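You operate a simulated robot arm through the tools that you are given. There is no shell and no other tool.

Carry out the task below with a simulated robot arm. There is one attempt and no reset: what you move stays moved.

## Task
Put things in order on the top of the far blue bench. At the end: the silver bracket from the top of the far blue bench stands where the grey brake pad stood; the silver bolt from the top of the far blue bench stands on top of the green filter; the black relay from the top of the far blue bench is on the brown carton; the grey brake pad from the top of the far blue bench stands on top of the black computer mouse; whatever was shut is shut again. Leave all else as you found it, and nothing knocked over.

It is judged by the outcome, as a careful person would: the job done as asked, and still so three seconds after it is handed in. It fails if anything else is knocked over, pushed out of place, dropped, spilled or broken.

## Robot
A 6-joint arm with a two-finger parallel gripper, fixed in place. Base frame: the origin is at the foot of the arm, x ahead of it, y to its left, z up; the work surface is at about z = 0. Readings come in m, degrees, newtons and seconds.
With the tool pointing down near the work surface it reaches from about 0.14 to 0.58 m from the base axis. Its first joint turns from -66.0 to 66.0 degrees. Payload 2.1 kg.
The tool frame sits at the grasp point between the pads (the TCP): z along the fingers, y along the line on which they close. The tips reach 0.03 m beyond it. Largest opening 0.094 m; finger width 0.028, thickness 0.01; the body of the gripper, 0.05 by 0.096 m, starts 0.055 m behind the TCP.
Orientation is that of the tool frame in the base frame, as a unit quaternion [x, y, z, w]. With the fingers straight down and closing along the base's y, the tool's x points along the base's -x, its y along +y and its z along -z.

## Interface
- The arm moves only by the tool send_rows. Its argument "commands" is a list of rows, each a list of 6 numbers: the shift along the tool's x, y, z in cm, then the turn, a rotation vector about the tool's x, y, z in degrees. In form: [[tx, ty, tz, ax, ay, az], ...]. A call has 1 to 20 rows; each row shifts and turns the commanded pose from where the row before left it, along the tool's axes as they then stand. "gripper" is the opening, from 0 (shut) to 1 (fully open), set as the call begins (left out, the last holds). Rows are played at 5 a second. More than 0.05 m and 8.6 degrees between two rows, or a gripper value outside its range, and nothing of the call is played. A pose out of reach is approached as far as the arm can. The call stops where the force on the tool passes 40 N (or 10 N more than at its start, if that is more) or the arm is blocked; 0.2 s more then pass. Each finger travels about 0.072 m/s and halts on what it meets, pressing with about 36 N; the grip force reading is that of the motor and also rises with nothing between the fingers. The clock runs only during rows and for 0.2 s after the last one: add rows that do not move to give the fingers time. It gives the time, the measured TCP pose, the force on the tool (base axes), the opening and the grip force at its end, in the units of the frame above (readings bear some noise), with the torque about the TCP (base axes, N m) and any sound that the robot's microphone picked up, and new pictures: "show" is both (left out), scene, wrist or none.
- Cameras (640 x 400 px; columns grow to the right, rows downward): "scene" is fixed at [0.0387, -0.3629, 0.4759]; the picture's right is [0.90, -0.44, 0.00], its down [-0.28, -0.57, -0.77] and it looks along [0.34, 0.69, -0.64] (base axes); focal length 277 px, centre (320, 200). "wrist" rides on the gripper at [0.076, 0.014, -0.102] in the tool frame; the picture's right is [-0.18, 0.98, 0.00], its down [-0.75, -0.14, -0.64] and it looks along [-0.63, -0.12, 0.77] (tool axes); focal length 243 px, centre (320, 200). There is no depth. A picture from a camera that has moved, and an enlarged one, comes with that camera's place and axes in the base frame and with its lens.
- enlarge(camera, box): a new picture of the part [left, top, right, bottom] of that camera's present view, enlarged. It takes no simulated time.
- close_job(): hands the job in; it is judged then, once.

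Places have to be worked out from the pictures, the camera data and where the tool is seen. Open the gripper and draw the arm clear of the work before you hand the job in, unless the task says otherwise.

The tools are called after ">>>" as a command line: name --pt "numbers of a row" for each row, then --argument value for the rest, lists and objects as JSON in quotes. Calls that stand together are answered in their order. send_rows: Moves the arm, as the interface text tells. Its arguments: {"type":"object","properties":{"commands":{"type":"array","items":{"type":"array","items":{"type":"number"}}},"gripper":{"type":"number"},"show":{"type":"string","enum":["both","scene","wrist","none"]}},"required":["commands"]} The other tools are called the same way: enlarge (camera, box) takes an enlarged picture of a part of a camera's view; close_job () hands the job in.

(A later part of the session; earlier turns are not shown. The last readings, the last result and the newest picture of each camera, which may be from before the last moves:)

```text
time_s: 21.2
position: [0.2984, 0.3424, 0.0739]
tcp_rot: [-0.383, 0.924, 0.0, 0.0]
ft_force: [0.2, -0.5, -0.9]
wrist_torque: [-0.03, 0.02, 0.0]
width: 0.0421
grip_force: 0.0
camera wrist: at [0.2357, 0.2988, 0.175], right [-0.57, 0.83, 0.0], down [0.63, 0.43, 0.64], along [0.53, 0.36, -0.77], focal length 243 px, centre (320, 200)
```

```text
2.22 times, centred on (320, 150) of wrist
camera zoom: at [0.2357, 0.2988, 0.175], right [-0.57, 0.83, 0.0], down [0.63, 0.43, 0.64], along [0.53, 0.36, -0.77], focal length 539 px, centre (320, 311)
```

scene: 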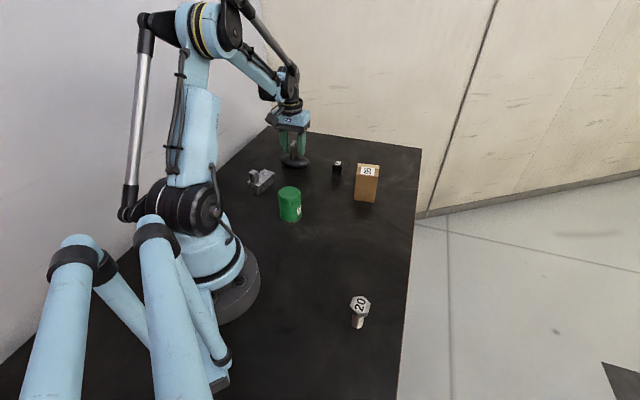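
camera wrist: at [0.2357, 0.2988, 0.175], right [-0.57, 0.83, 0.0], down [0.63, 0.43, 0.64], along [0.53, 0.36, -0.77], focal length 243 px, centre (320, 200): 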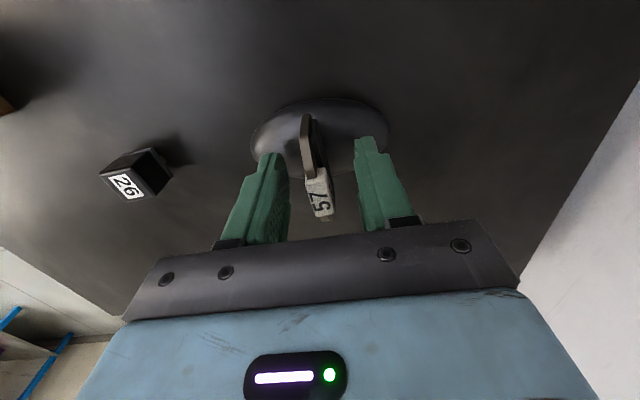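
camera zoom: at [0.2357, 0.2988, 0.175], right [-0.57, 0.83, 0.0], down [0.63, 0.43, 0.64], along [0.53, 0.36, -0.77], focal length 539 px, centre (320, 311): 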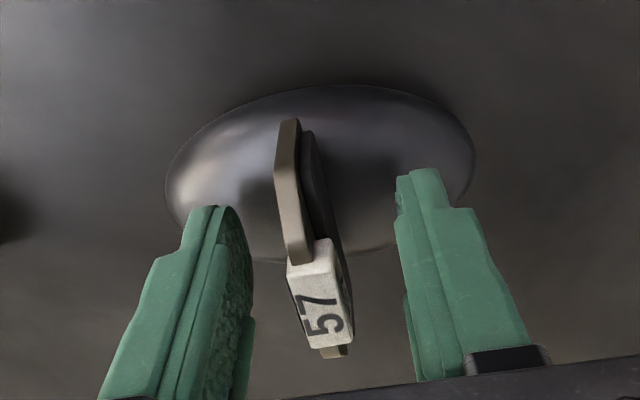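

The pad stands upright on the mouse with nothing touching it and hasn't moved. I'll withdraw straight up, open the gripper fully, turn to about 34° yaw and go above the bracket at about (0.168, 0.268) to measure it.

>>> send_rows --pt "0 0 -1 0 0 0" --pt "0 0 -2 0 0 0" --pt "0 0 -3 0 0 0" --pt "0 0 -3.2 0 0 0" --pt "0 0 -3.2 0 0 0" --pt "0 0 0 0 0 0" --gripper 0.45 --show "scene"

>>> enlarge --camera "scene" --box '[275, 130, 325, 175]'

```text
time_s: 22.6
position: [0.299, 0.342, 0.1992]
tcp_rot: [-0.383, 0.924, 0.0, 0.001]
ft_force: [0.6, -0.3, -0.3]
wrist_torque: [0.01, 0.01, 0.0]
width: 0.042
grip_force: 0.1
```

scene: 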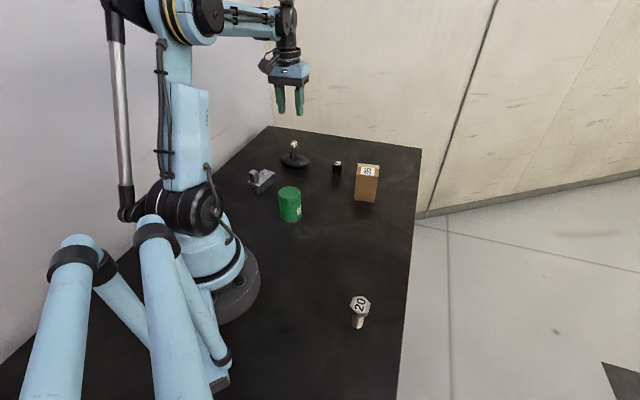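

```text
8.89 times, centred on (300, 152) of scene
camera zoom: at [0.0387, -0.3629, 0.4759], right [0.9, -0.44, 0.0], down [-0.28, -0.57, -0.77], along [0.34, 0.69, -0.64], focal length 2462 px, centre (498, 622)
```

zoom: 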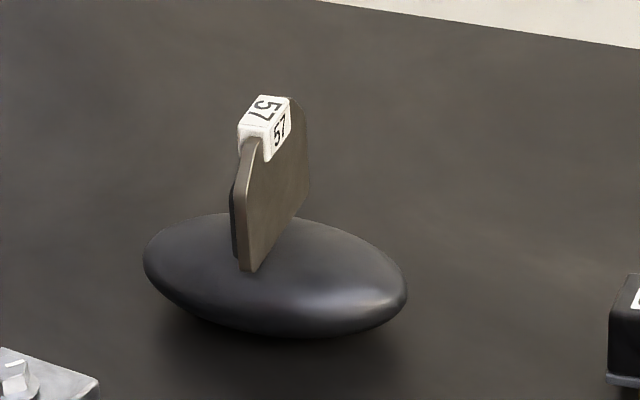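

The pad stays upright on the mouse by itself. Now I'll move above the bracket.

>>> send_rows --pt "3.62 1.0 0 0 0 0" --pt "3.62 1.0 0 0 0 0" --pt "3.62 1.0 0 0 0 0" --pt "3.62 1.0 0 0 0 0" --pt "0 0 0 0 0 5.5" --pt "0 0 0 0 0 5.5" --pt "0 0 0 0 0 0" --pt "0 0 0 0 0 0" --gripper 1

>>> enlarge --camera "wrist" --box '[220, 0, 420, 180]'

```text
time_s: 24.4
position: [0.1667, 0.2674, 0.1964]
tcp_rot: [-0.292, 0.957, 0.0, 0.0]
ft_force: [0.1, 0.3, 0.0]
wrist_torque: [0.01, -0.02, 0.0]
width: 0.0939
grip_force: 0.1
camera wrist: at [0.0971, 0.2374, 0.299], right [-0.4, 0.92, 0.0], down [0.7, 0.3, 0.64], along [0.59, 0.25, -0.77], focal length 243 px, centre (320, 200)
```

scene: 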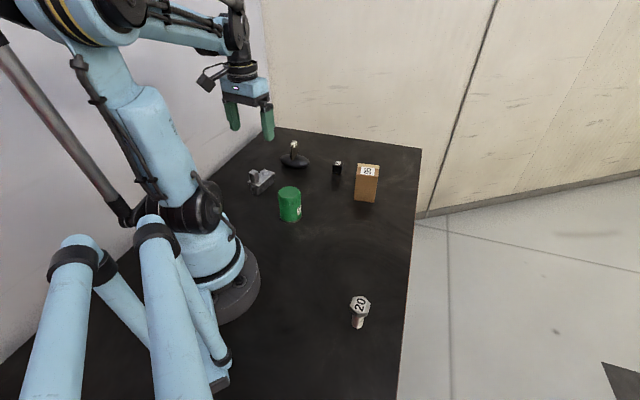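
wrist: 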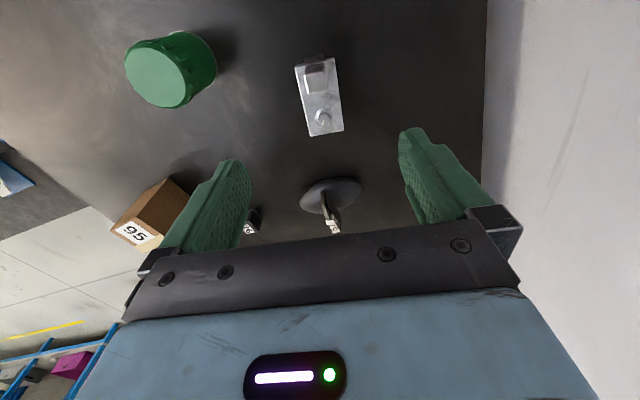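

```text
2.22 times, centred on (320, 90) of wrist
camera zoom: at [0.0971, 0.2374, 0.299], right [-0.4, 0.92, 0.0], down [0.7, 0.3, 0.64], along [0.59, 0.25, -0.77], focal length 539 px, centre (320, 444)
```

zoom: 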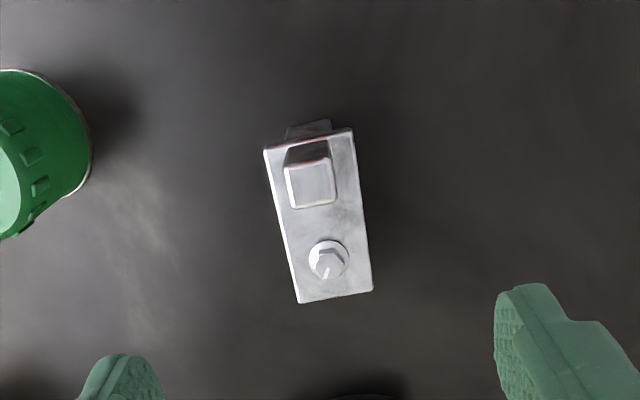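

The bracket is aligned with the tool to within about half a degree. It is T-shaped: the top plate is about 0.073 × 0.039 at z ≈ 0.035, the foot is narrower, and the post is near the base end with its top at about 0.07. Its centre is about 8 mm outward of the TCP, so I'll shift 0.4 cm outward to near its centre of mass and lower for a closer check.

>>> send_rows --pt "-0.4 0 0 0 0 0" --pt "0 0 3 0 0 0" --pt "0 0 3 0 0 0" --pt "0 0 2.5 0 0 0" --pt "0 0 0 0 0 0" --pt "0 0 0 0 0 0" --gripper 1

>>> enlarge --camera "wrist" --box '[220, 20, 420, 200]'

>>> enlarge --camera "scene" --box '[220, 110, 320, 200]'

```text
time_s: 25.8
position: [0.1703, 0.2709, 0.1123]
tcp_rot: [-0.292, 0.956, 0.0, 0.0]
ft_force: [1.5, -0.3, 1.0]
wrist_torque: [0.03, -0.01, -0.02]
width: 0.094
grip_force: 0.1
camera wrist: at [0.1006, 0.2389, 0.2144], right [-0.4, 0.92, 0.0], down [0.7, 0.3, 0.64], along [0.59, 0.26, -0.77], focal length 243 px, centre (320, 200)
```

scene: 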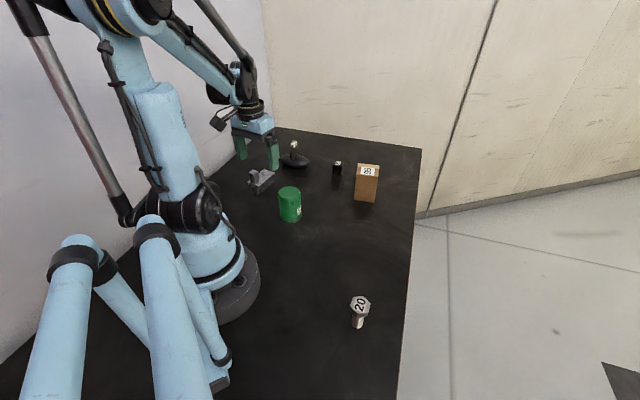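
wrist: 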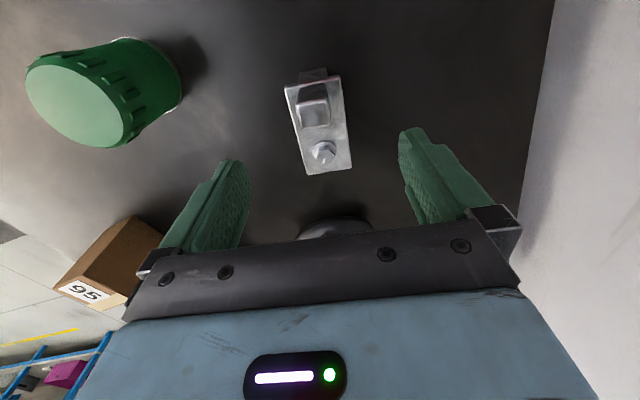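

```text
2.22 times, centred on (320, 110) of wrist
camera zoom: at [0.1006, 0.2389, 0.2144], right [-0.4, 0.92, 0.0], down [0.7, 0.3, 0.64], along [0.59, 0.26, -0.77], focal length 539 px, centre (320, 400)
```

zoom: 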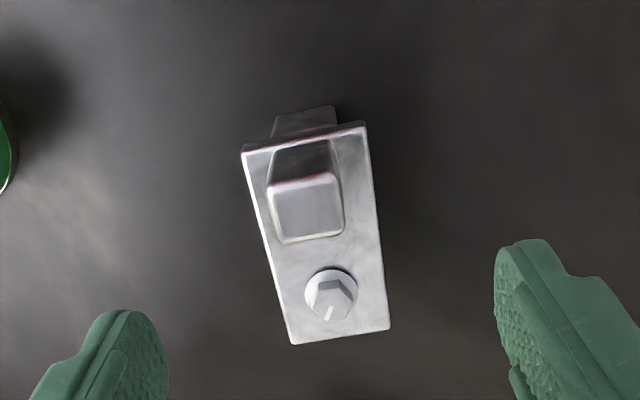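

```text
4.44 times, centred on (270, 155) of scene
camera zoom: at [0.0387, -0.3629, 0.4759], right [0.9, -0.44, 0.0], down [-0.28, -0.57, -0.77], along [0.34, 0.69, -0.64], focal length 1231 px, centre (542, 400)
```

zoom: 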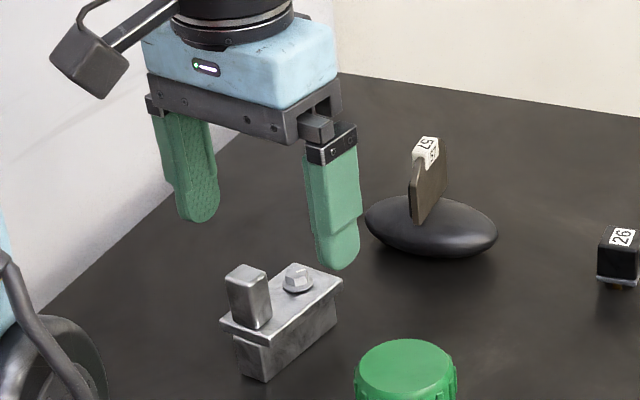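

The closer view agrees: the plate spans ±2 cm across the closing direction and its centre is 4 mm outward of the TCP. I'll descend to z ≈ 0.040 around the plate edges and close.

>>> send_rows --pt "0 0.05 2.5 0 0 0" --pt "0 0 2.2 0 0 0" --pt "0 0 1.5 0 0 0" --pt "0 0 1.0 0 0 0" --pt "0 0 0 0 0 0" --gripper 1

>>> enlarge --camera "scene" --box '[220, 110, 320, 200]'

```text
time_s: 27.0
position: [0.1712, 0.272, 0.0403]
tcp_rot: [-0.292, 0.957, 0.0, 0.001]
ft_force: [0.5, 0.4, -0.1]
wrist_torque: [0.03, -0.01, 0.0]
width: 0.0938
grip_force: 0.1
camera wrist: at [0.1013, 0.2403, 0.1411], right [-0.4, 0.92, 0.0], down [0.7, 0.3, 0.64], along [0.59, 0.26, -0.77], focal length 243 px, centre (320, 200)
```

scene: 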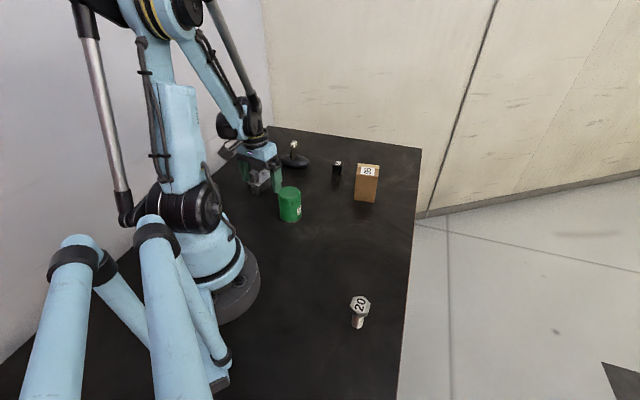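
wrist: 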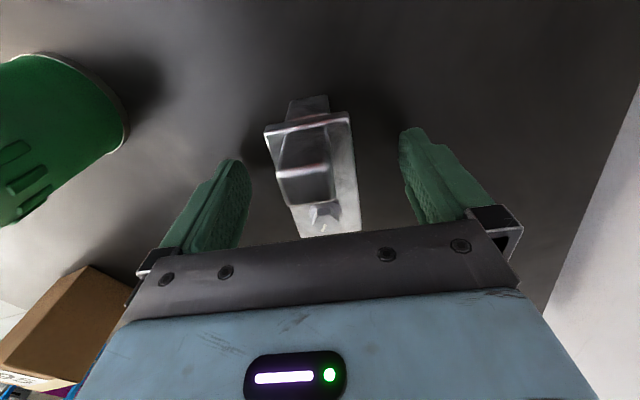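

```text
4.44 times, centred on (270, 155) of scene
camera zoom: at [0.0387, -0.3629, 0.4759], right [0.9, -0.44, 0.0], down [-0.28, -0.57, -0.77], along [0.34, 0.69, -0.64], focal length 1231 px, centre (542, 400)
```

zoom: 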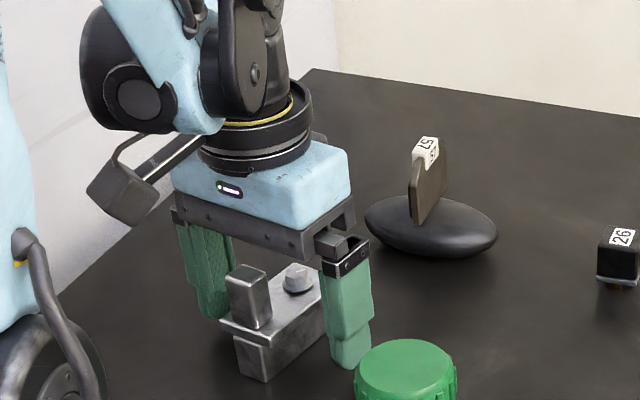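

The fingers straddle the plate with clearance on both sides, so I'll close.

>>> send_rows --pt "0 0 0 0 0 0" --pt "0 0 0 0 0 0" --pt "0 0 0 0 0 0" --pt "0 0 0 0 0 0" --pt "0 0 0 0 0 0" --gripper 0

>>> enlarge --camera "wrist" --box '[220, 60, 420, 250]'

```text
time_s: 28.2
position: [0.1721, 0.2717, 0.0386]
tcp_rot: [-0.293, 0.956, 0.0, -0.001]
ft_force: [-0.2, -0.8, 0.3]
wrist_torque: [0.0, -0.05, 0.01]
width: 0.044
grip_force: 36.0
camera wrist: at [0.1012, 0.2403, 0.1413], right [-0.4, 0.92, 0.0], down [0.7, 0.3, 0.64], along [0.59, 0.26, -0.77], focal length 243 px, centre (320, 200)
```

scene: 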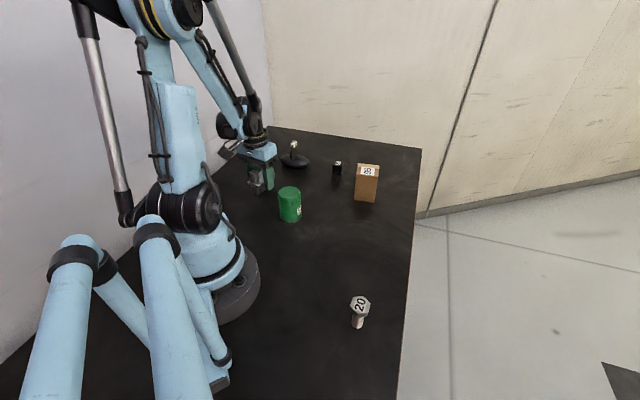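
wrist: 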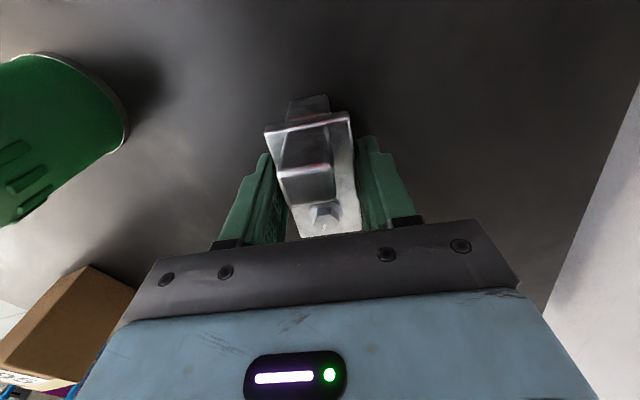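

```text
2.11 times, centred on (320, 155) of wrist
camera zoom: at [0.1012, 0.2403, 0.1413], right [-0.4, 0.92, 0.0], down [0.7, 0.3, 0.64], along [0.59, 0.26, -0.77], focal length 511 px, centre (320, 295)
```

zoom: 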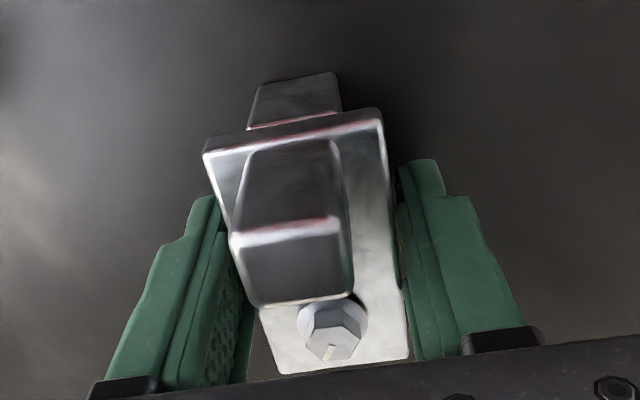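

It's gripped at 44 mm and 36 N. I'll lift a little and check that it hangs level.

>>> send_rows --pt "0 0 -0.5 0 0 0" --pt "0 0 -1.0 0 0 0" --pt "0 0 -2 0 0 0" --pt "0 0 -2.5 0 0 0" --pt "0 0 0 0 0 0" --pt "0 0 0 0 0 0" --gripper 0

>>> enlarge --camera "wrist" --box '[220, 60, 420, 250]'

>>> enlarge --camera "scene" --box '[220, 110, 320, 200]'

```text
time_s: 29.6
position: [0.1706, 0.2717, 0.1003]
tcp_rot: [-0.292, 0.956, 0.0, 0.0]
ft_force: [-0.5, 0.7, -2.3]
wrist_torque: [-0.01, -0.01, -0.01]
width: 0.0442
grip_force: 36.1
camera wrist: at [0.1003, 0.2411, 0.2021], right [-0.4, 0.92, 0.0], down [0.7, 0.3, 0.64], along [0.59, 0.26, -0.77], focal length 243 px, centre (320, 200)
```

scene: 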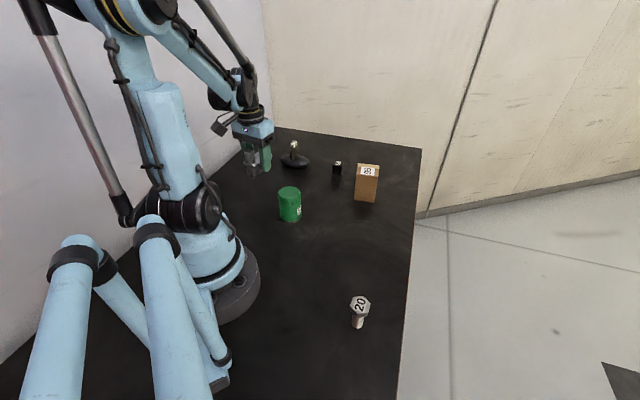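
wrist: 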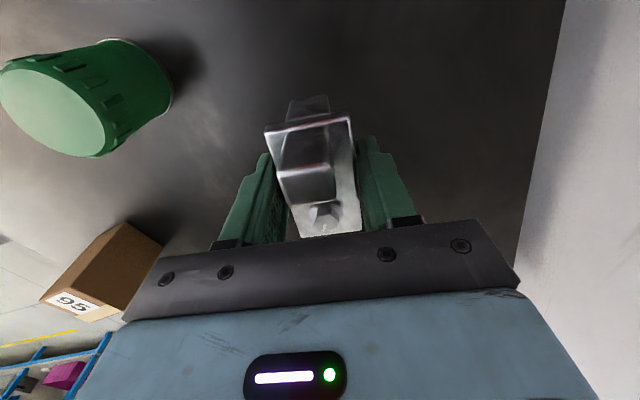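

```text
2.11 times, centred on (320, 155) of wrist
camera zoom: at [0.1003, 0.2411, 0.2021], right [-0.4, 0.92, 0.0], down [0.7, 0.3, 0.64], along [0.59, 0.26, -0.77], focal length 511 px, centre (320, 295)
```

zoom: 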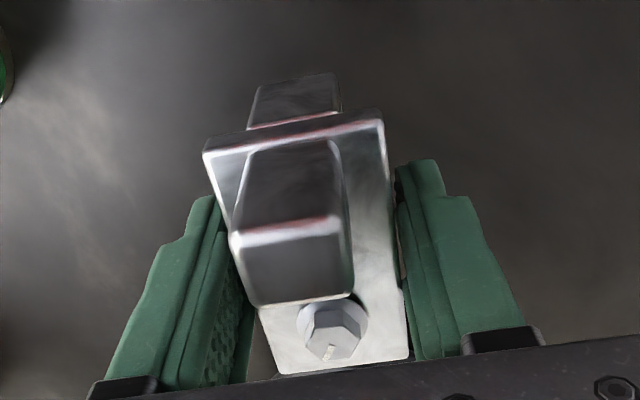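

```text
4.44 times, centred on (270, 155) of scene
camera zoom: at [0.0387, -0.3629, 0.4759], right [0.9, -0.44, 0.0], down [-0.28, -0.57, -0.77], along [0.34, 0.69, -0.64], focal length 1231 px, centre (542, 400)
```

zoom: 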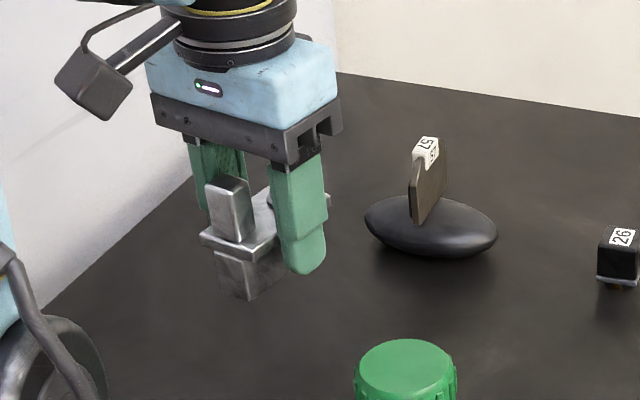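

The bracket is hanging level and hasn't shifted in the grip. I'll raise it a bit more, carry it over to the pad's old spot (about (0.300, 0.200), allowing for a 6 mm offset of its centre), and lower to about 1 cm above the table.

>>> send_rows --pt "0 0 -3 0 0 0" --pt "-1.53 -3.285 0 0 0 0" --pt "-1.53 -3.285 0 0 0 0" --pt "-1.53 -3.285 0 0 0 0" --pt "-1.53 -3.285 0 0 0 0" --pt "0 0 0 0 0 0" --pt "0 0 3 0 0 0" --pt "0 0 3 0 0 0" --pt "0 0 2 0 0 0" --pt "0 0 0 0 0 0" --pt "0 0 0 0 0 0" --gripper 0

>>> enlarge --camera "scene" --box '[260, 110, 360, 210]'

```text
time_s: 32.0
position: [0.295, 0.1962, 0.048]
tcp_rot: [-0.292, 0.956, -0.001, 0.0]
ft_force: [-0.2, -0.4, -1.8]
wrist_torque: [0.01, -0.01, 0.01]
width: 0.0439
grip_force: 35.8
camera wrist: at [0.2241, 0.1658, 0.1502], right [-0.4, 0.92, 0.0], down [0.7, 0.3, 0.64], along [0.59, 0.26, -0.77], focal length 243 px, centre (320, 200)
```

scene: 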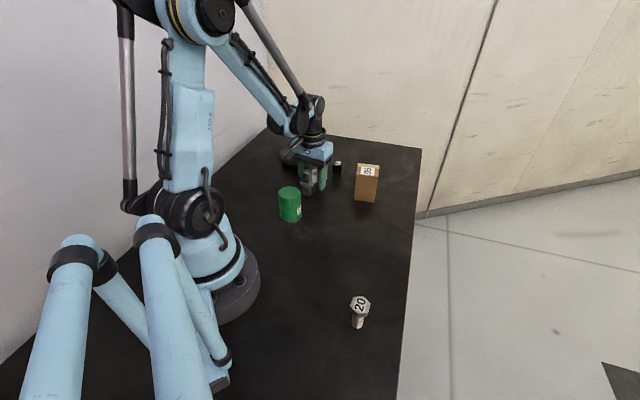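
wrist: 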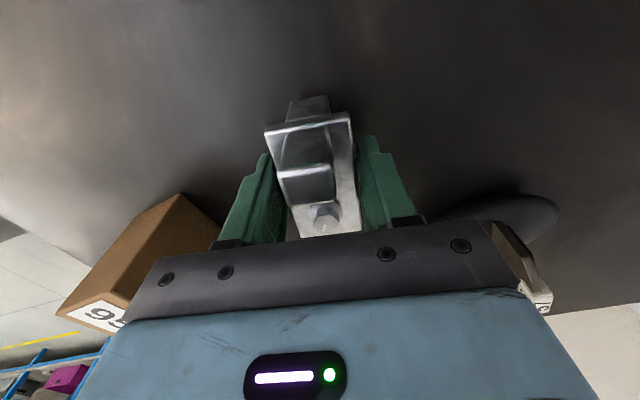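

```text
4.00 times, centred on (310, 160) of scene
camera zoom: at [0.0387, -0.3629, 0.4759], right [0.9, -0.44, 0.0], down [-0.28, -0.57, -0.77], along [0.34, 0.69, -0.64], focal length 1108 px, centre (360, 360)
```

zoom: 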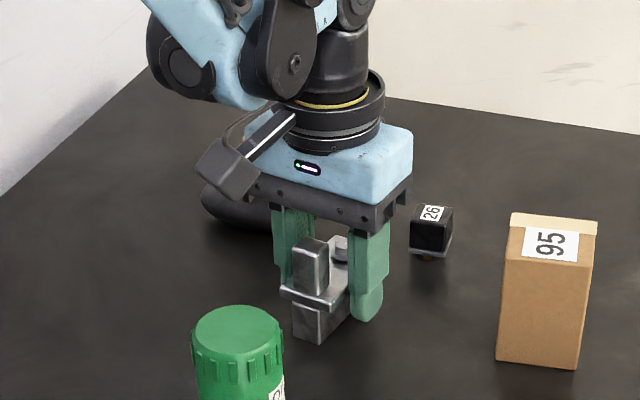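

The bracket is about 1 cm above the table at the right spot, and the pad and mouse are undisturbed. I'll lower the rest of the way in small steps until I feel the table.

>>> send_rows --pt "0 0 0.4 0 0 0" --pt "0 0 0.3 0 0 0" --pt "0 0 0.1 0 0 0" --pt "0 0 0 0 0 0" --gripper 0 --show "none"

>>> send_rows --pt "0 0 0.1 0 0 0" --pt "0 0 0 0 0 0" --gripper 0 --show "none"

```text
time_s: 33.0
position: [0.2942, 0.1967, 0.041]
tcp_rot: [-0.292, 0.956, 0.0, 0.0]
ft_force: [-0.7, -0.5, -2.4]
wrist_torque: [0.0, -0.01, -0.02]
width: 0.044
grip_force: 36.5
```

```text
time_s: 33.6
position: [0.2951, 0.1967, 0.0403]
tcp_rot: [-0.293, 0.956, 0.0, 0.001]
ft_force: [0.7, 0.0, -2.7]
wrist_torque: [-0.04, 0.0, 0.01]
width: 0.044
grip_force: 36.4
```

The force reading still shows the bracket's weight (about -2.5 N), so it hasn't touched down. I'll take another small step down.

>>> send_rows --pt "0 0 0.08 0 0 0" --pt "0 0 0 0 0 0" --gripper 0 --show "none"

```text
time_s: 34.2
position: [0.2959, 0.1964, 0.0388]
tcp_rot: [-0.292, 0.956, 0.0, -0.001]
ft_force: [-0.2, 0.2, -3.6]
wrist_torque: [-0.01, 0.0, 0.0]
width: 0.0439
grip_force: 35.6
```

Not touching yet. I'll take two more half-millimetre steps, checking after each one.

>>> send_rows --pt "0 0 0.05 0 0 0" --pt "0 0 0 0 0 0" --gripper 0 --show "none"

>>> send_rows --pt "0 0 0.05 0 0 0" --pt "0 0 0 0 0 0" --gripper 0 --show "scene"

>>> enlarge --camera "scene" --box '[285, 150, 345, 205]'

```text
time_s: 34.8
position: [0.2947, 0.1974, 0.0395]
tcp_rot: [-0.292, 0.956, 0.0, 0.0]
ft_force: [-0.7, -1.4, 6.8]
wrist_torque: [0.14, -0.08, 0.04]
width: 0.044
grip_force: 35.6
```

```text
time_s: 35.4
position: [0.2957, 0.1969, 0.0399]
tcp_rot: [-0.293, 0.956, 0.0, 0.0]
ft_force: [-2.0, -3.3, 24.9]
wrist_torque: [-0.02, 0.07, 0.03]
width: 0.0441
grip_force: 36.2
```

scene: 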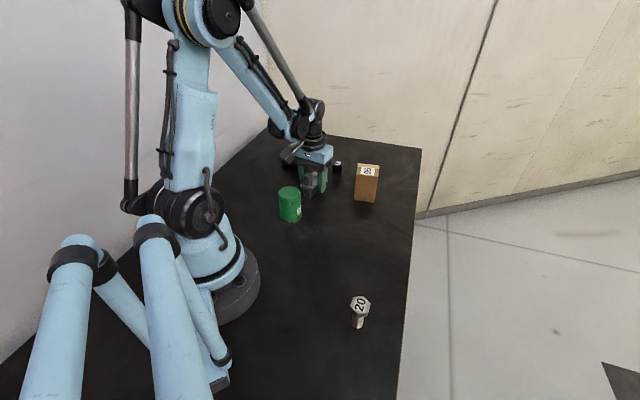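

```text
7.27 times, centred on (315, 178) of scene
camera zoom: at [0.0387, -0.3629, 0.4758], right [0.9, -0.44, 0.0], down [-0.28, -0.57, -0.77], along [0.34, 0.69, -0.64], focal length 2014 px, centre (356, 364)
```

zoom: 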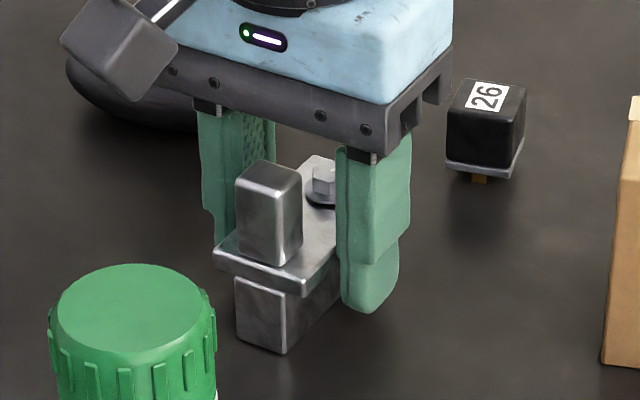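

Touchdown (25 N), and the bracket sits upright on the spot. I'll relieve the pressure by half a millimetre and open the fingers.

>>> send_rows --pt "0 0 -0.06 0 0 0" --pt "0 0 0 0 0 0" --gripper 0 --show "none"

>>> send_rows --pt "0 0 0 0 0 0" --pt "0 0 0 0 0 0" --pt "0 0 0 0 0 0" --pt "0 0 0 0 0 0" --gripper 0.85

>>> enlarge --camera "scene" --box '[285, 150, 345, 205]'

```text
time_s: 36.0
position: [0.2951, 0.1973, 0.0395]
tcp_rot: [-0.293, 0.956, 0.0, 0.0]
ft_force: [-1.8, -0.7, 4.5]
wrist_torque: [-0.14, 0.27, 0.0]
width: 0.0443
grip_force: 36.5
```

```text
time_s: 37.0
position: [0.295, 0.197, 0.0398]
tcp_rot: [-0.292, 0.956, 0.0, 0.001]
ft_force: [0.7, 0.2, 1.2]
wrist_torque: [-0.01, -0.01, 0.01]
width: 0.0798
grip_force: 0.0
camera wrist: at [0.2251, 0.166, 0.1411], right [-0.4, 0.92, 0.0], down [0.7, 0.3, 0.64], along [0.59, 0.26, -0.77], focal length 243 px, centre (320, 200)
```

scene: 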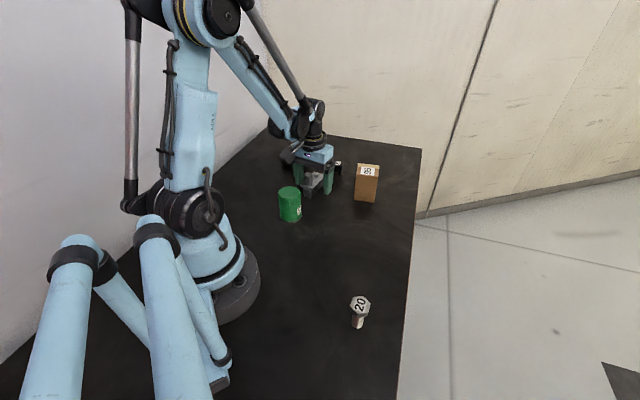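
wrist: 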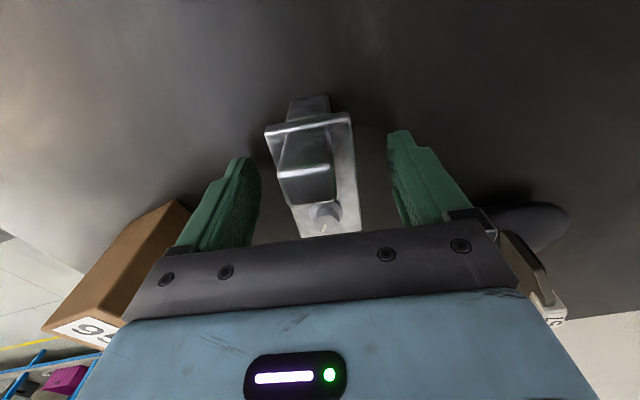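

```text
7.27 times, centred on (315, 178) of scene
camera zoom: at [0.0387, -0.3629, 0.4759], right [0.9, -0.44, 0.0], down [-0.28, -0.57, -0.77], along [0.34, 0.69, -0.64], focal length 2014 px, centre (356, 364)
```

zoom: 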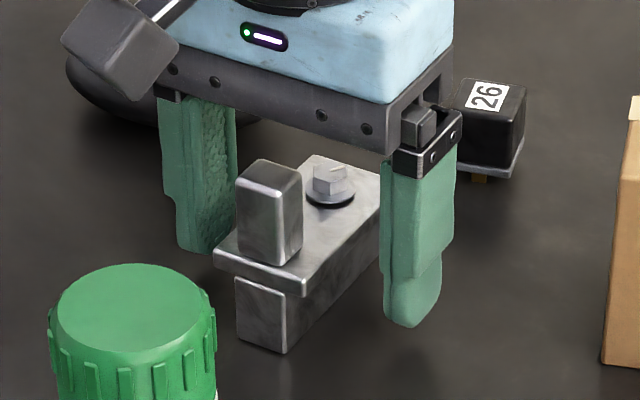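

The bracket stands by itself at the pad's old place. I'll withdraw upward and go over the relay at about (0.385, 0.238), turning to about 50° to measure it.

>>> send_rows --pt "0 0 -2 0 0 0" --pt "0 0 -3.5 0 0 0" --pt "0 0 -3.5 0 0 0" --pt "0 0 -3 0 0 0" --pt "0 0 -3 0 0 0" --pt "-4.9 -0.8 0 0 0 0" --pt "-4.9 -0.8 0 0 0 0" --pt "0 0 0 0 0 -8" --pt "0 0 0 0 0 -8" --pt "0 0 0 0 0 0" --pt "0 0 0 0 0 0" --gripper 1

>>> enlarge --camera "wrist" --box '[220, 20, 420, 200]'

>>> enlarge --camera "scene" --box '[265, 130, 385, 210]'

```text
time_s: 39.4
position: [0.3863, 0.2379, 0.1894]
tcp_rot: [-0.423, 0.906, 0.0, 0.0]
ft_force: [0.7, 0.1, 0.0]
wrist_torque: [-0.03, -0.02, 0.01]
width: 0.094
grip_force: 0.0
camera wrist: at [0.3267, 0.1882, 0.2918], right [-0.64, 0.77, 0.0], down [0.59, 0.49, 0.64], along [0.5, 0.41, -0.77], focal length 243 px, centre (320, 200)
```

scene: 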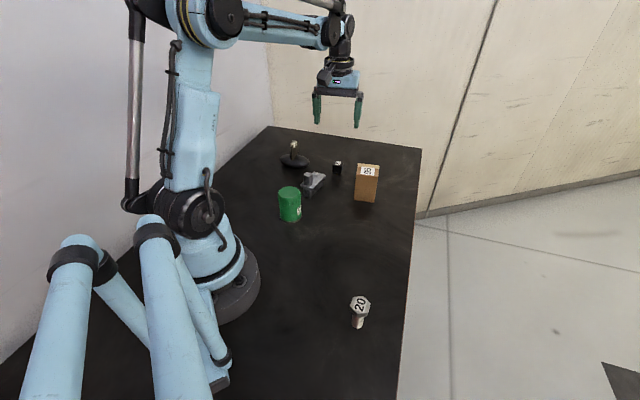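
wrist: 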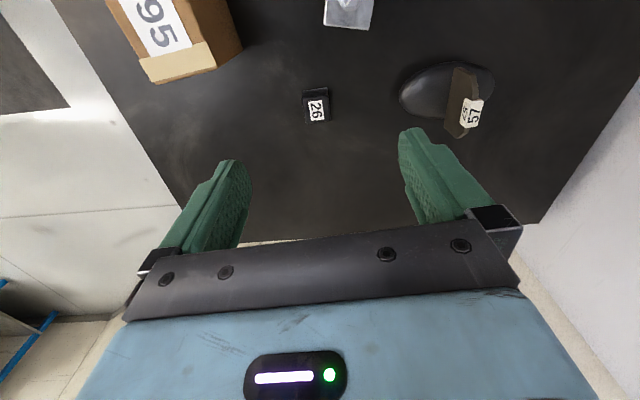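

```text
2.22 times, centred on (320, 110) of wrist
camera zoom: at [0.3267, 0.1882, 0.2918], right [-0.64, 0.77, 0.0], down [0.59, 0.49, 0.64], along [0.5, 0.41, -0.77], focal length 539 px, centre (320, 400)
```

zoom: 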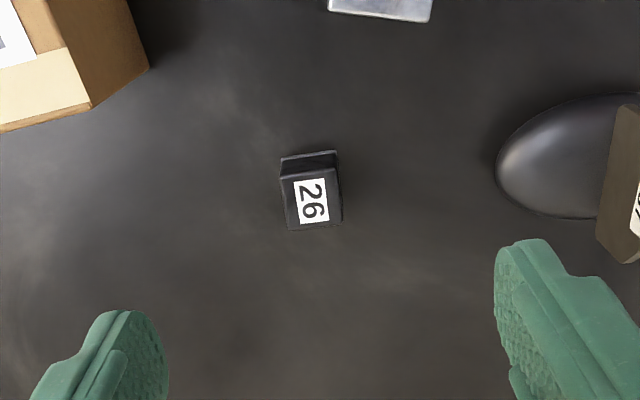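

```text
5.00 times, centred on (325, 170) of scene
camera zoom: at [0.0387, -0.3629, 0.4759], right [0.9, -0.44, 0.0], down [-0.28, -0.57, -0.77], along [0.34, 0.69, -0.64], focal length 1385 px, centre (295, 350)
```

zoom: 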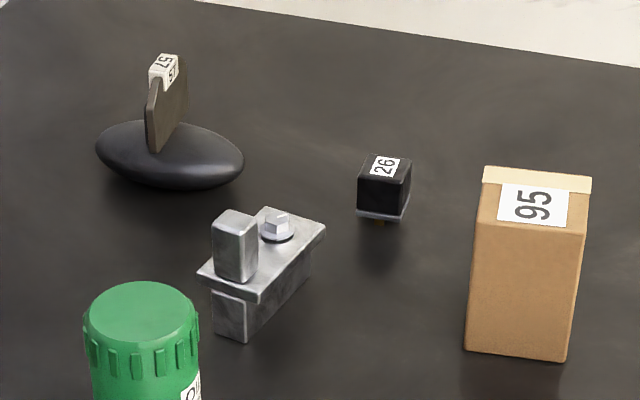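

The bracket, pad and mouse all look right. The relay is about 27 × 24 mm with its top at about z 0.033, centred at about (-1.5, -0.65) cm in the tool frame and turned about 4.5°. I'll align with it, narrow the opening and lower for a check.

>>> send_rows --pt "-1.48 -0.64 0 0 0 0" --pt "0 0 0 0 0 4.5" --pt "0 0 3 0 0 0" --pt "0 0 3 0 0 0" --pt "0 0 2 0 0 0" --pt "0 0 0 0 0 0" --pt "0 0 0 0 0 0" --gripper 0.65

>>> enlarge --camera "wrist" --box '[240, 40, 400, 190]'

>>> enlarge --camera "scene" --box '[290, 110, 400, 210]'

```text
time_s: 41.0
position: [0.4001, 0.2457, 0.109]
tcp_rot: [-0.387, 0.922, 0.0, 0.0]
ft_force: [0.2, -0.5, 0.7]
wrist_torque: [0.02, 0.0, -0.01]
width: 0.0613
grip_force: 0.1
camera wrist: at [0.3374, 0.2011, 0.2105], right [-0.57, 0.82, 0.0], down [0.63, 0.44, 0.64], along [0.53, 0.37, -0.77], focal length 243 px, centre (320, 200)
```

scene: 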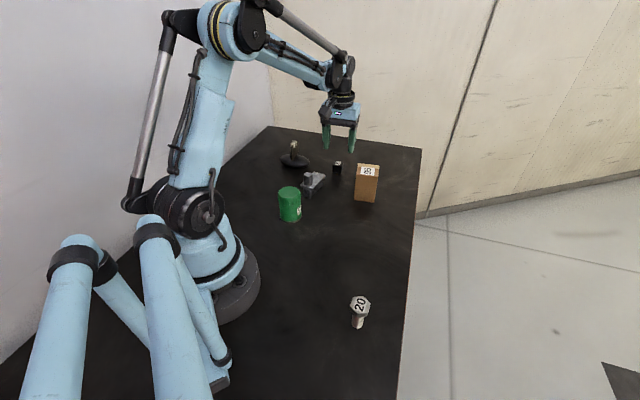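
wrist: 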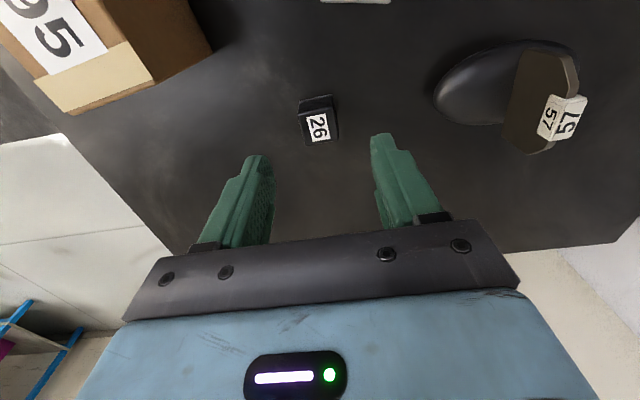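

```text
2.67 times, centred on (320, 115) of wrist
camera zoom: at [0.3374, 0.2011, 0.2105], right [-0.57, 0.82, 0.0], down [0.63, 0.44, 0.64], along [0.53, 0.37, -0.77], focal length 647 px, centre (320, 427)
```

zoom: 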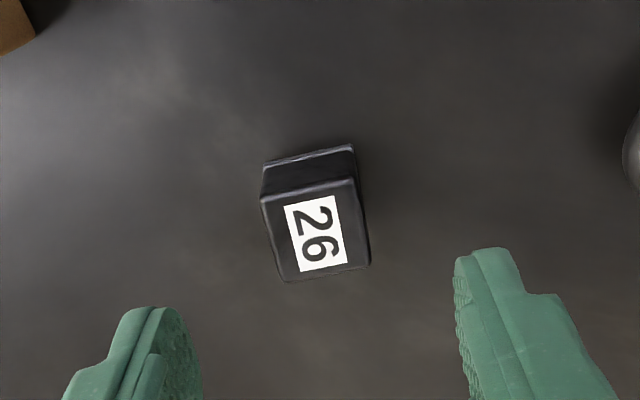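

```text
4.00 times, centred on (345, 160) of scene
camera zoom: at [0.0387, -0.3629, 0.4759], right [0.9, -0.44, 0.0], down [-0.28, -0.57, -0.77], along [0.34, 0.69, -0.64], focal length 1108 px, centre (220, 360)
```

zoom: 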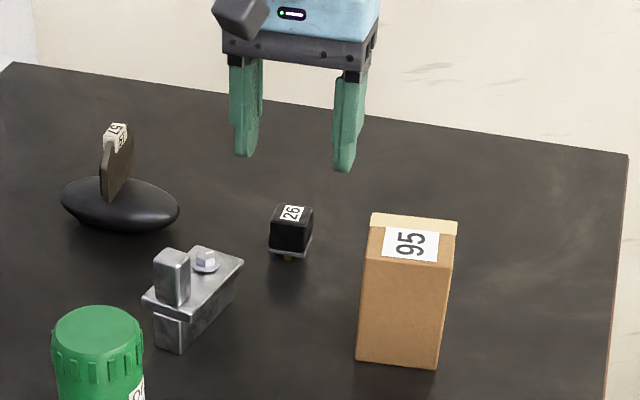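

The relay is now centred under the tool to within a millimetre and is square to it. I'll lower to z ≈ 0.041 and close.

>>> send_rows --pt "0 -0.05 2.5 0 0 0" --pt "0 0 2.3 0 0 0" --pt "0 0 1.2 0 0 0" --pt "0 0 0.8 0 0 0" --pt "0 0 0 0 0 0" --gripper 0.65

>>> enlarge --camera "scene" --box '[310, 130, 370, 190]'

```text
time_s: 42.2
position: [0.4001, 0.2444, 0.0417]
tcp_rot: [-0.387, 0.922, -0.001, 0.0]
ft_force: [-0.7, -0.1, 0.4]
wrist_torque: [0.0, 0.01, 0.0]
width: 0.0609
grip_force: 0.0
camera wrist: at [0.3383, 0.1994, 0.1434], right [-0.57, 0.82, 0.0], down [0.63, 0.44, 0.64], along [0.53, 0.37, -0.77], focal length 243 px, centre (320, 200)
```

scene: 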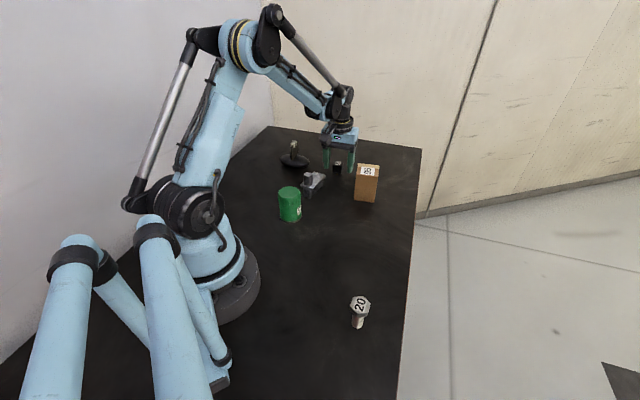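
wrist: 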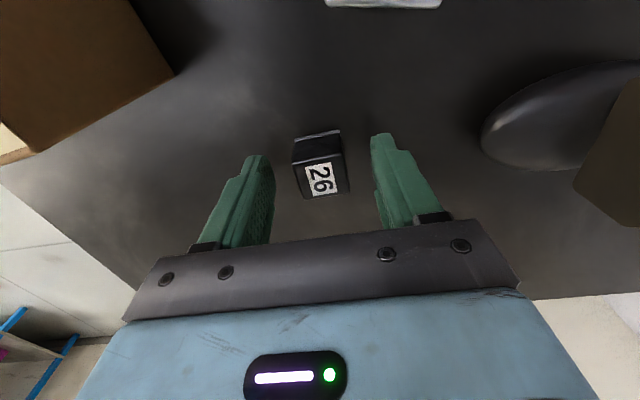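

```text
6.67 times, centred on (340, 160) of scene
camera zoom: at [0.0387, -0.3629, 0.4759], right [0.9, -0.44, 0.0], down [-0.28, -0.57, -0.77], along [0.34, 0.69, -0.64], focal length 1847 px, centre (187, 467)
```

zoom: 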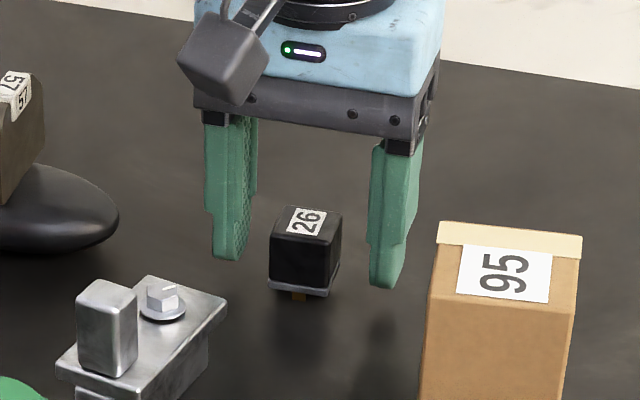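

The fingers straddle the relay body. I'll close on it.

>>> send_rows --pt "0 0 0 0 0 0" --pt "0 0 0 0 0 0" --pt "0 0 0 0 0 0" --pt "0 0 0 0 0 0" --gripper 0

>>> enlarge --camera "scene" --box '[310, 130, 370, 190]'

>>> enlarge --camera "wrist" --box '[240, 80, 400, 240]'

```text
time_s: 43.2
position: [0.4022, 0.2431, 0.0417]
tcp_rot: [-0.387, 0.922, 0.0, 0.0]
ft_force: [-0.1, 0.4, 0.8]
wrist_torque: [0.01, -0.01, -0.03]
width: 0.0269
grip_force: 36.0
camera wrist: at [0.3382, 0.1994, 0.1436], right [-0.57, 0.82, 0.0], down [0.63, 0.44, 0.64], along [0.53, 0.37, -0.77], focal length 243 px, centre (320, 200)
```

scene: 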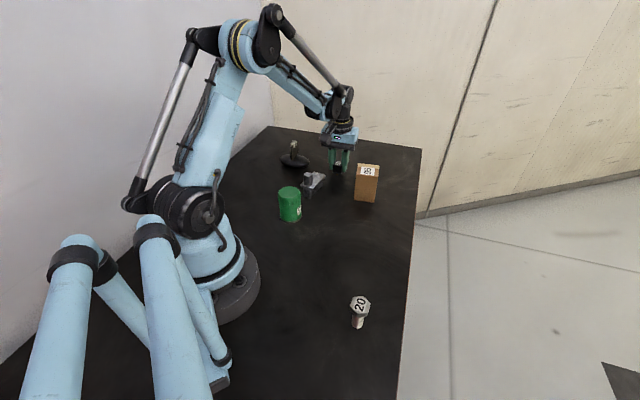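
wrist: 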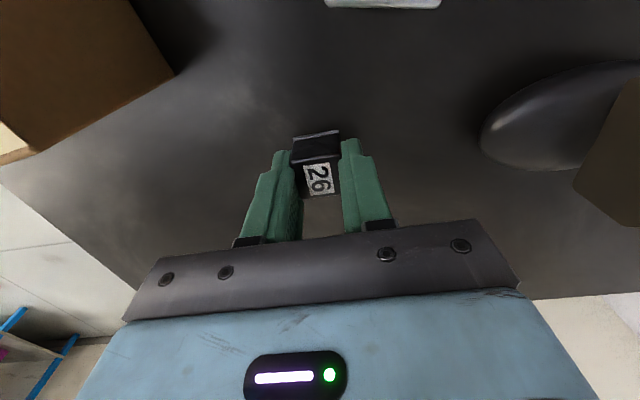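

```text
6.67 times, centred on (340, 160) of scene
camera zoom: at [0.0387, -0.3629, 0.4759], right [0.9, -0.44, 0.0], down [-0.28, -0.57, -0.77], along [0.34, 0.69, -0.64], focal length 1847 px, centre (187, 467)
```

zoom: 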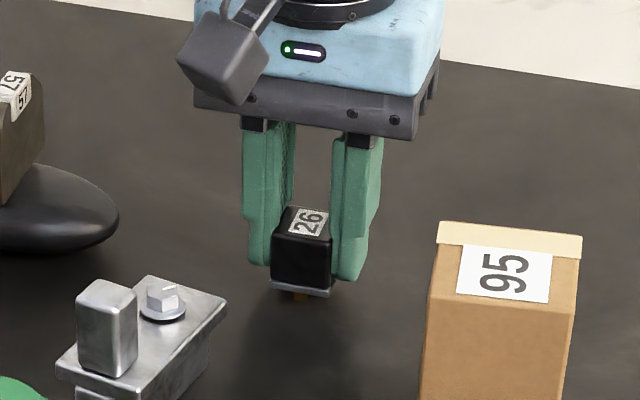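

```text
2.50 times, centred on (320, 160) of wrist
camera zoom: at [0.3382, 0.1994, 0.1436], right [-0.57, 0.82, 0.0], down [0.63, 0.44, 0.64], along [0.53, 0.37, -0.77], focal length 606 px, centre (320, 300)
```

zoom: 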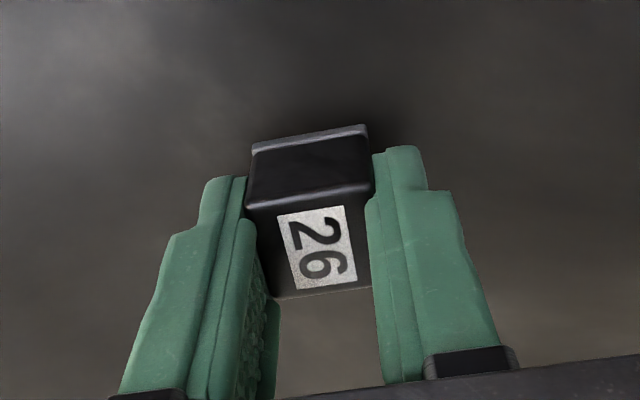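

The relay is held (26.9 mm, 36 N). I'll lift it well clear and move to beyond the carton, so the wrist camera sees the carton's top unobstructed.

>>> send_rows --pt "0 0 -0.8 0 0 0" --pt "0 0 -3 0 0 0" --pt "0 0 -4 0 0 0" --pt "0 0 -4 0 0 0" --pt "0 0 -4 0 0 0" --pt "1.03 -3.23 0 0 0 0" --pt "1.03 -3.23 0 0 0 0" --pt "1.03 -3.23 0 0 0 0" --pt "0 0 0 0 0 0" --pt "0 0 0 0 0 0" --gripper 0

>>> enlarge --camera "wrist" --box '[220, 0, 420, 200]'

>>> enlarge --camera "scene" --box '[300, 60, 420, 210]'

```text
time_s: 45.4
position: [0.4488, 0.1533, 0.1987]
tcp_rot: [-0.387, 0.922, 0.0, 0.001]
ft_force: [-0.5, -0.4, 0.0]
wrist_torque: [-0.03, 0.02, 0.01]
width: 0.0268
grip_force: 35.6
camera wrist: at [0.3858, 0.1086, 0.3016], right [-0.57, 0.82, 0.0], down [0.63, 0.44, 0.64], along [0.53, 0.37, -0.77], focal length 243 px, centre (320, 200)
```

scene: 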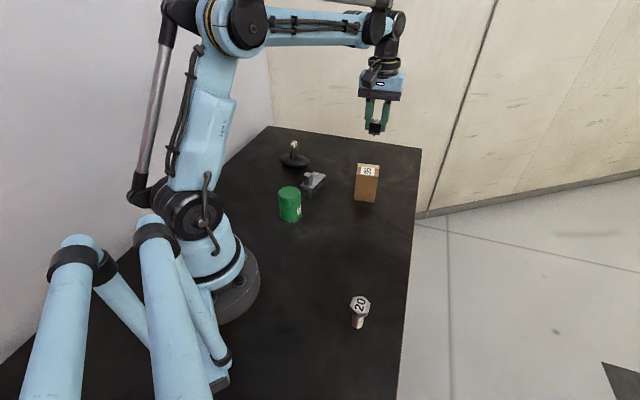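
wrist: 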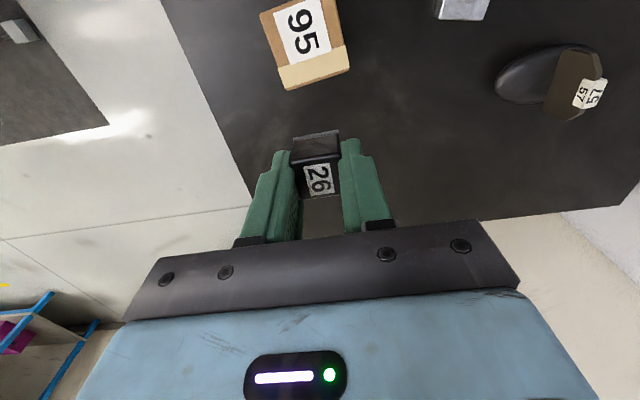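

```text
2.00 times, centred on (320, 100) of wrist
camera zoom: at [0.3858, 0.1086, 0.3016], right [-0.57, 0.82, 0.0], down [0.63, 0.44, 0.64], along [0.53, 0.37, -0.77], focal length 485 px, centre (320, 400)
```

zoom: 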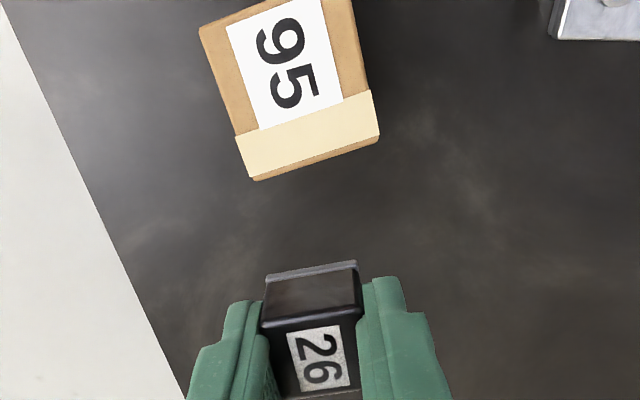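

```text
2.67 times, centred on (360, 135) of scene
camera zoom: at [0.0387, -0.3629, 0.4759], right [0.9, -0.44, 0.0], down [-0.28, -0.57, -0.77], along [0.34, 0.69, -0.64], focal length 739 px, centre (213, 373)
```

zoom: 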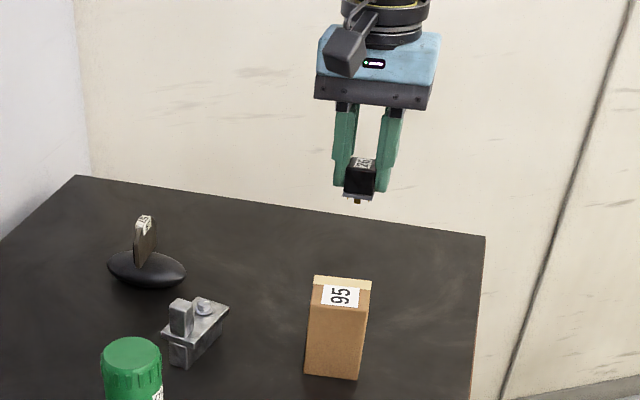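

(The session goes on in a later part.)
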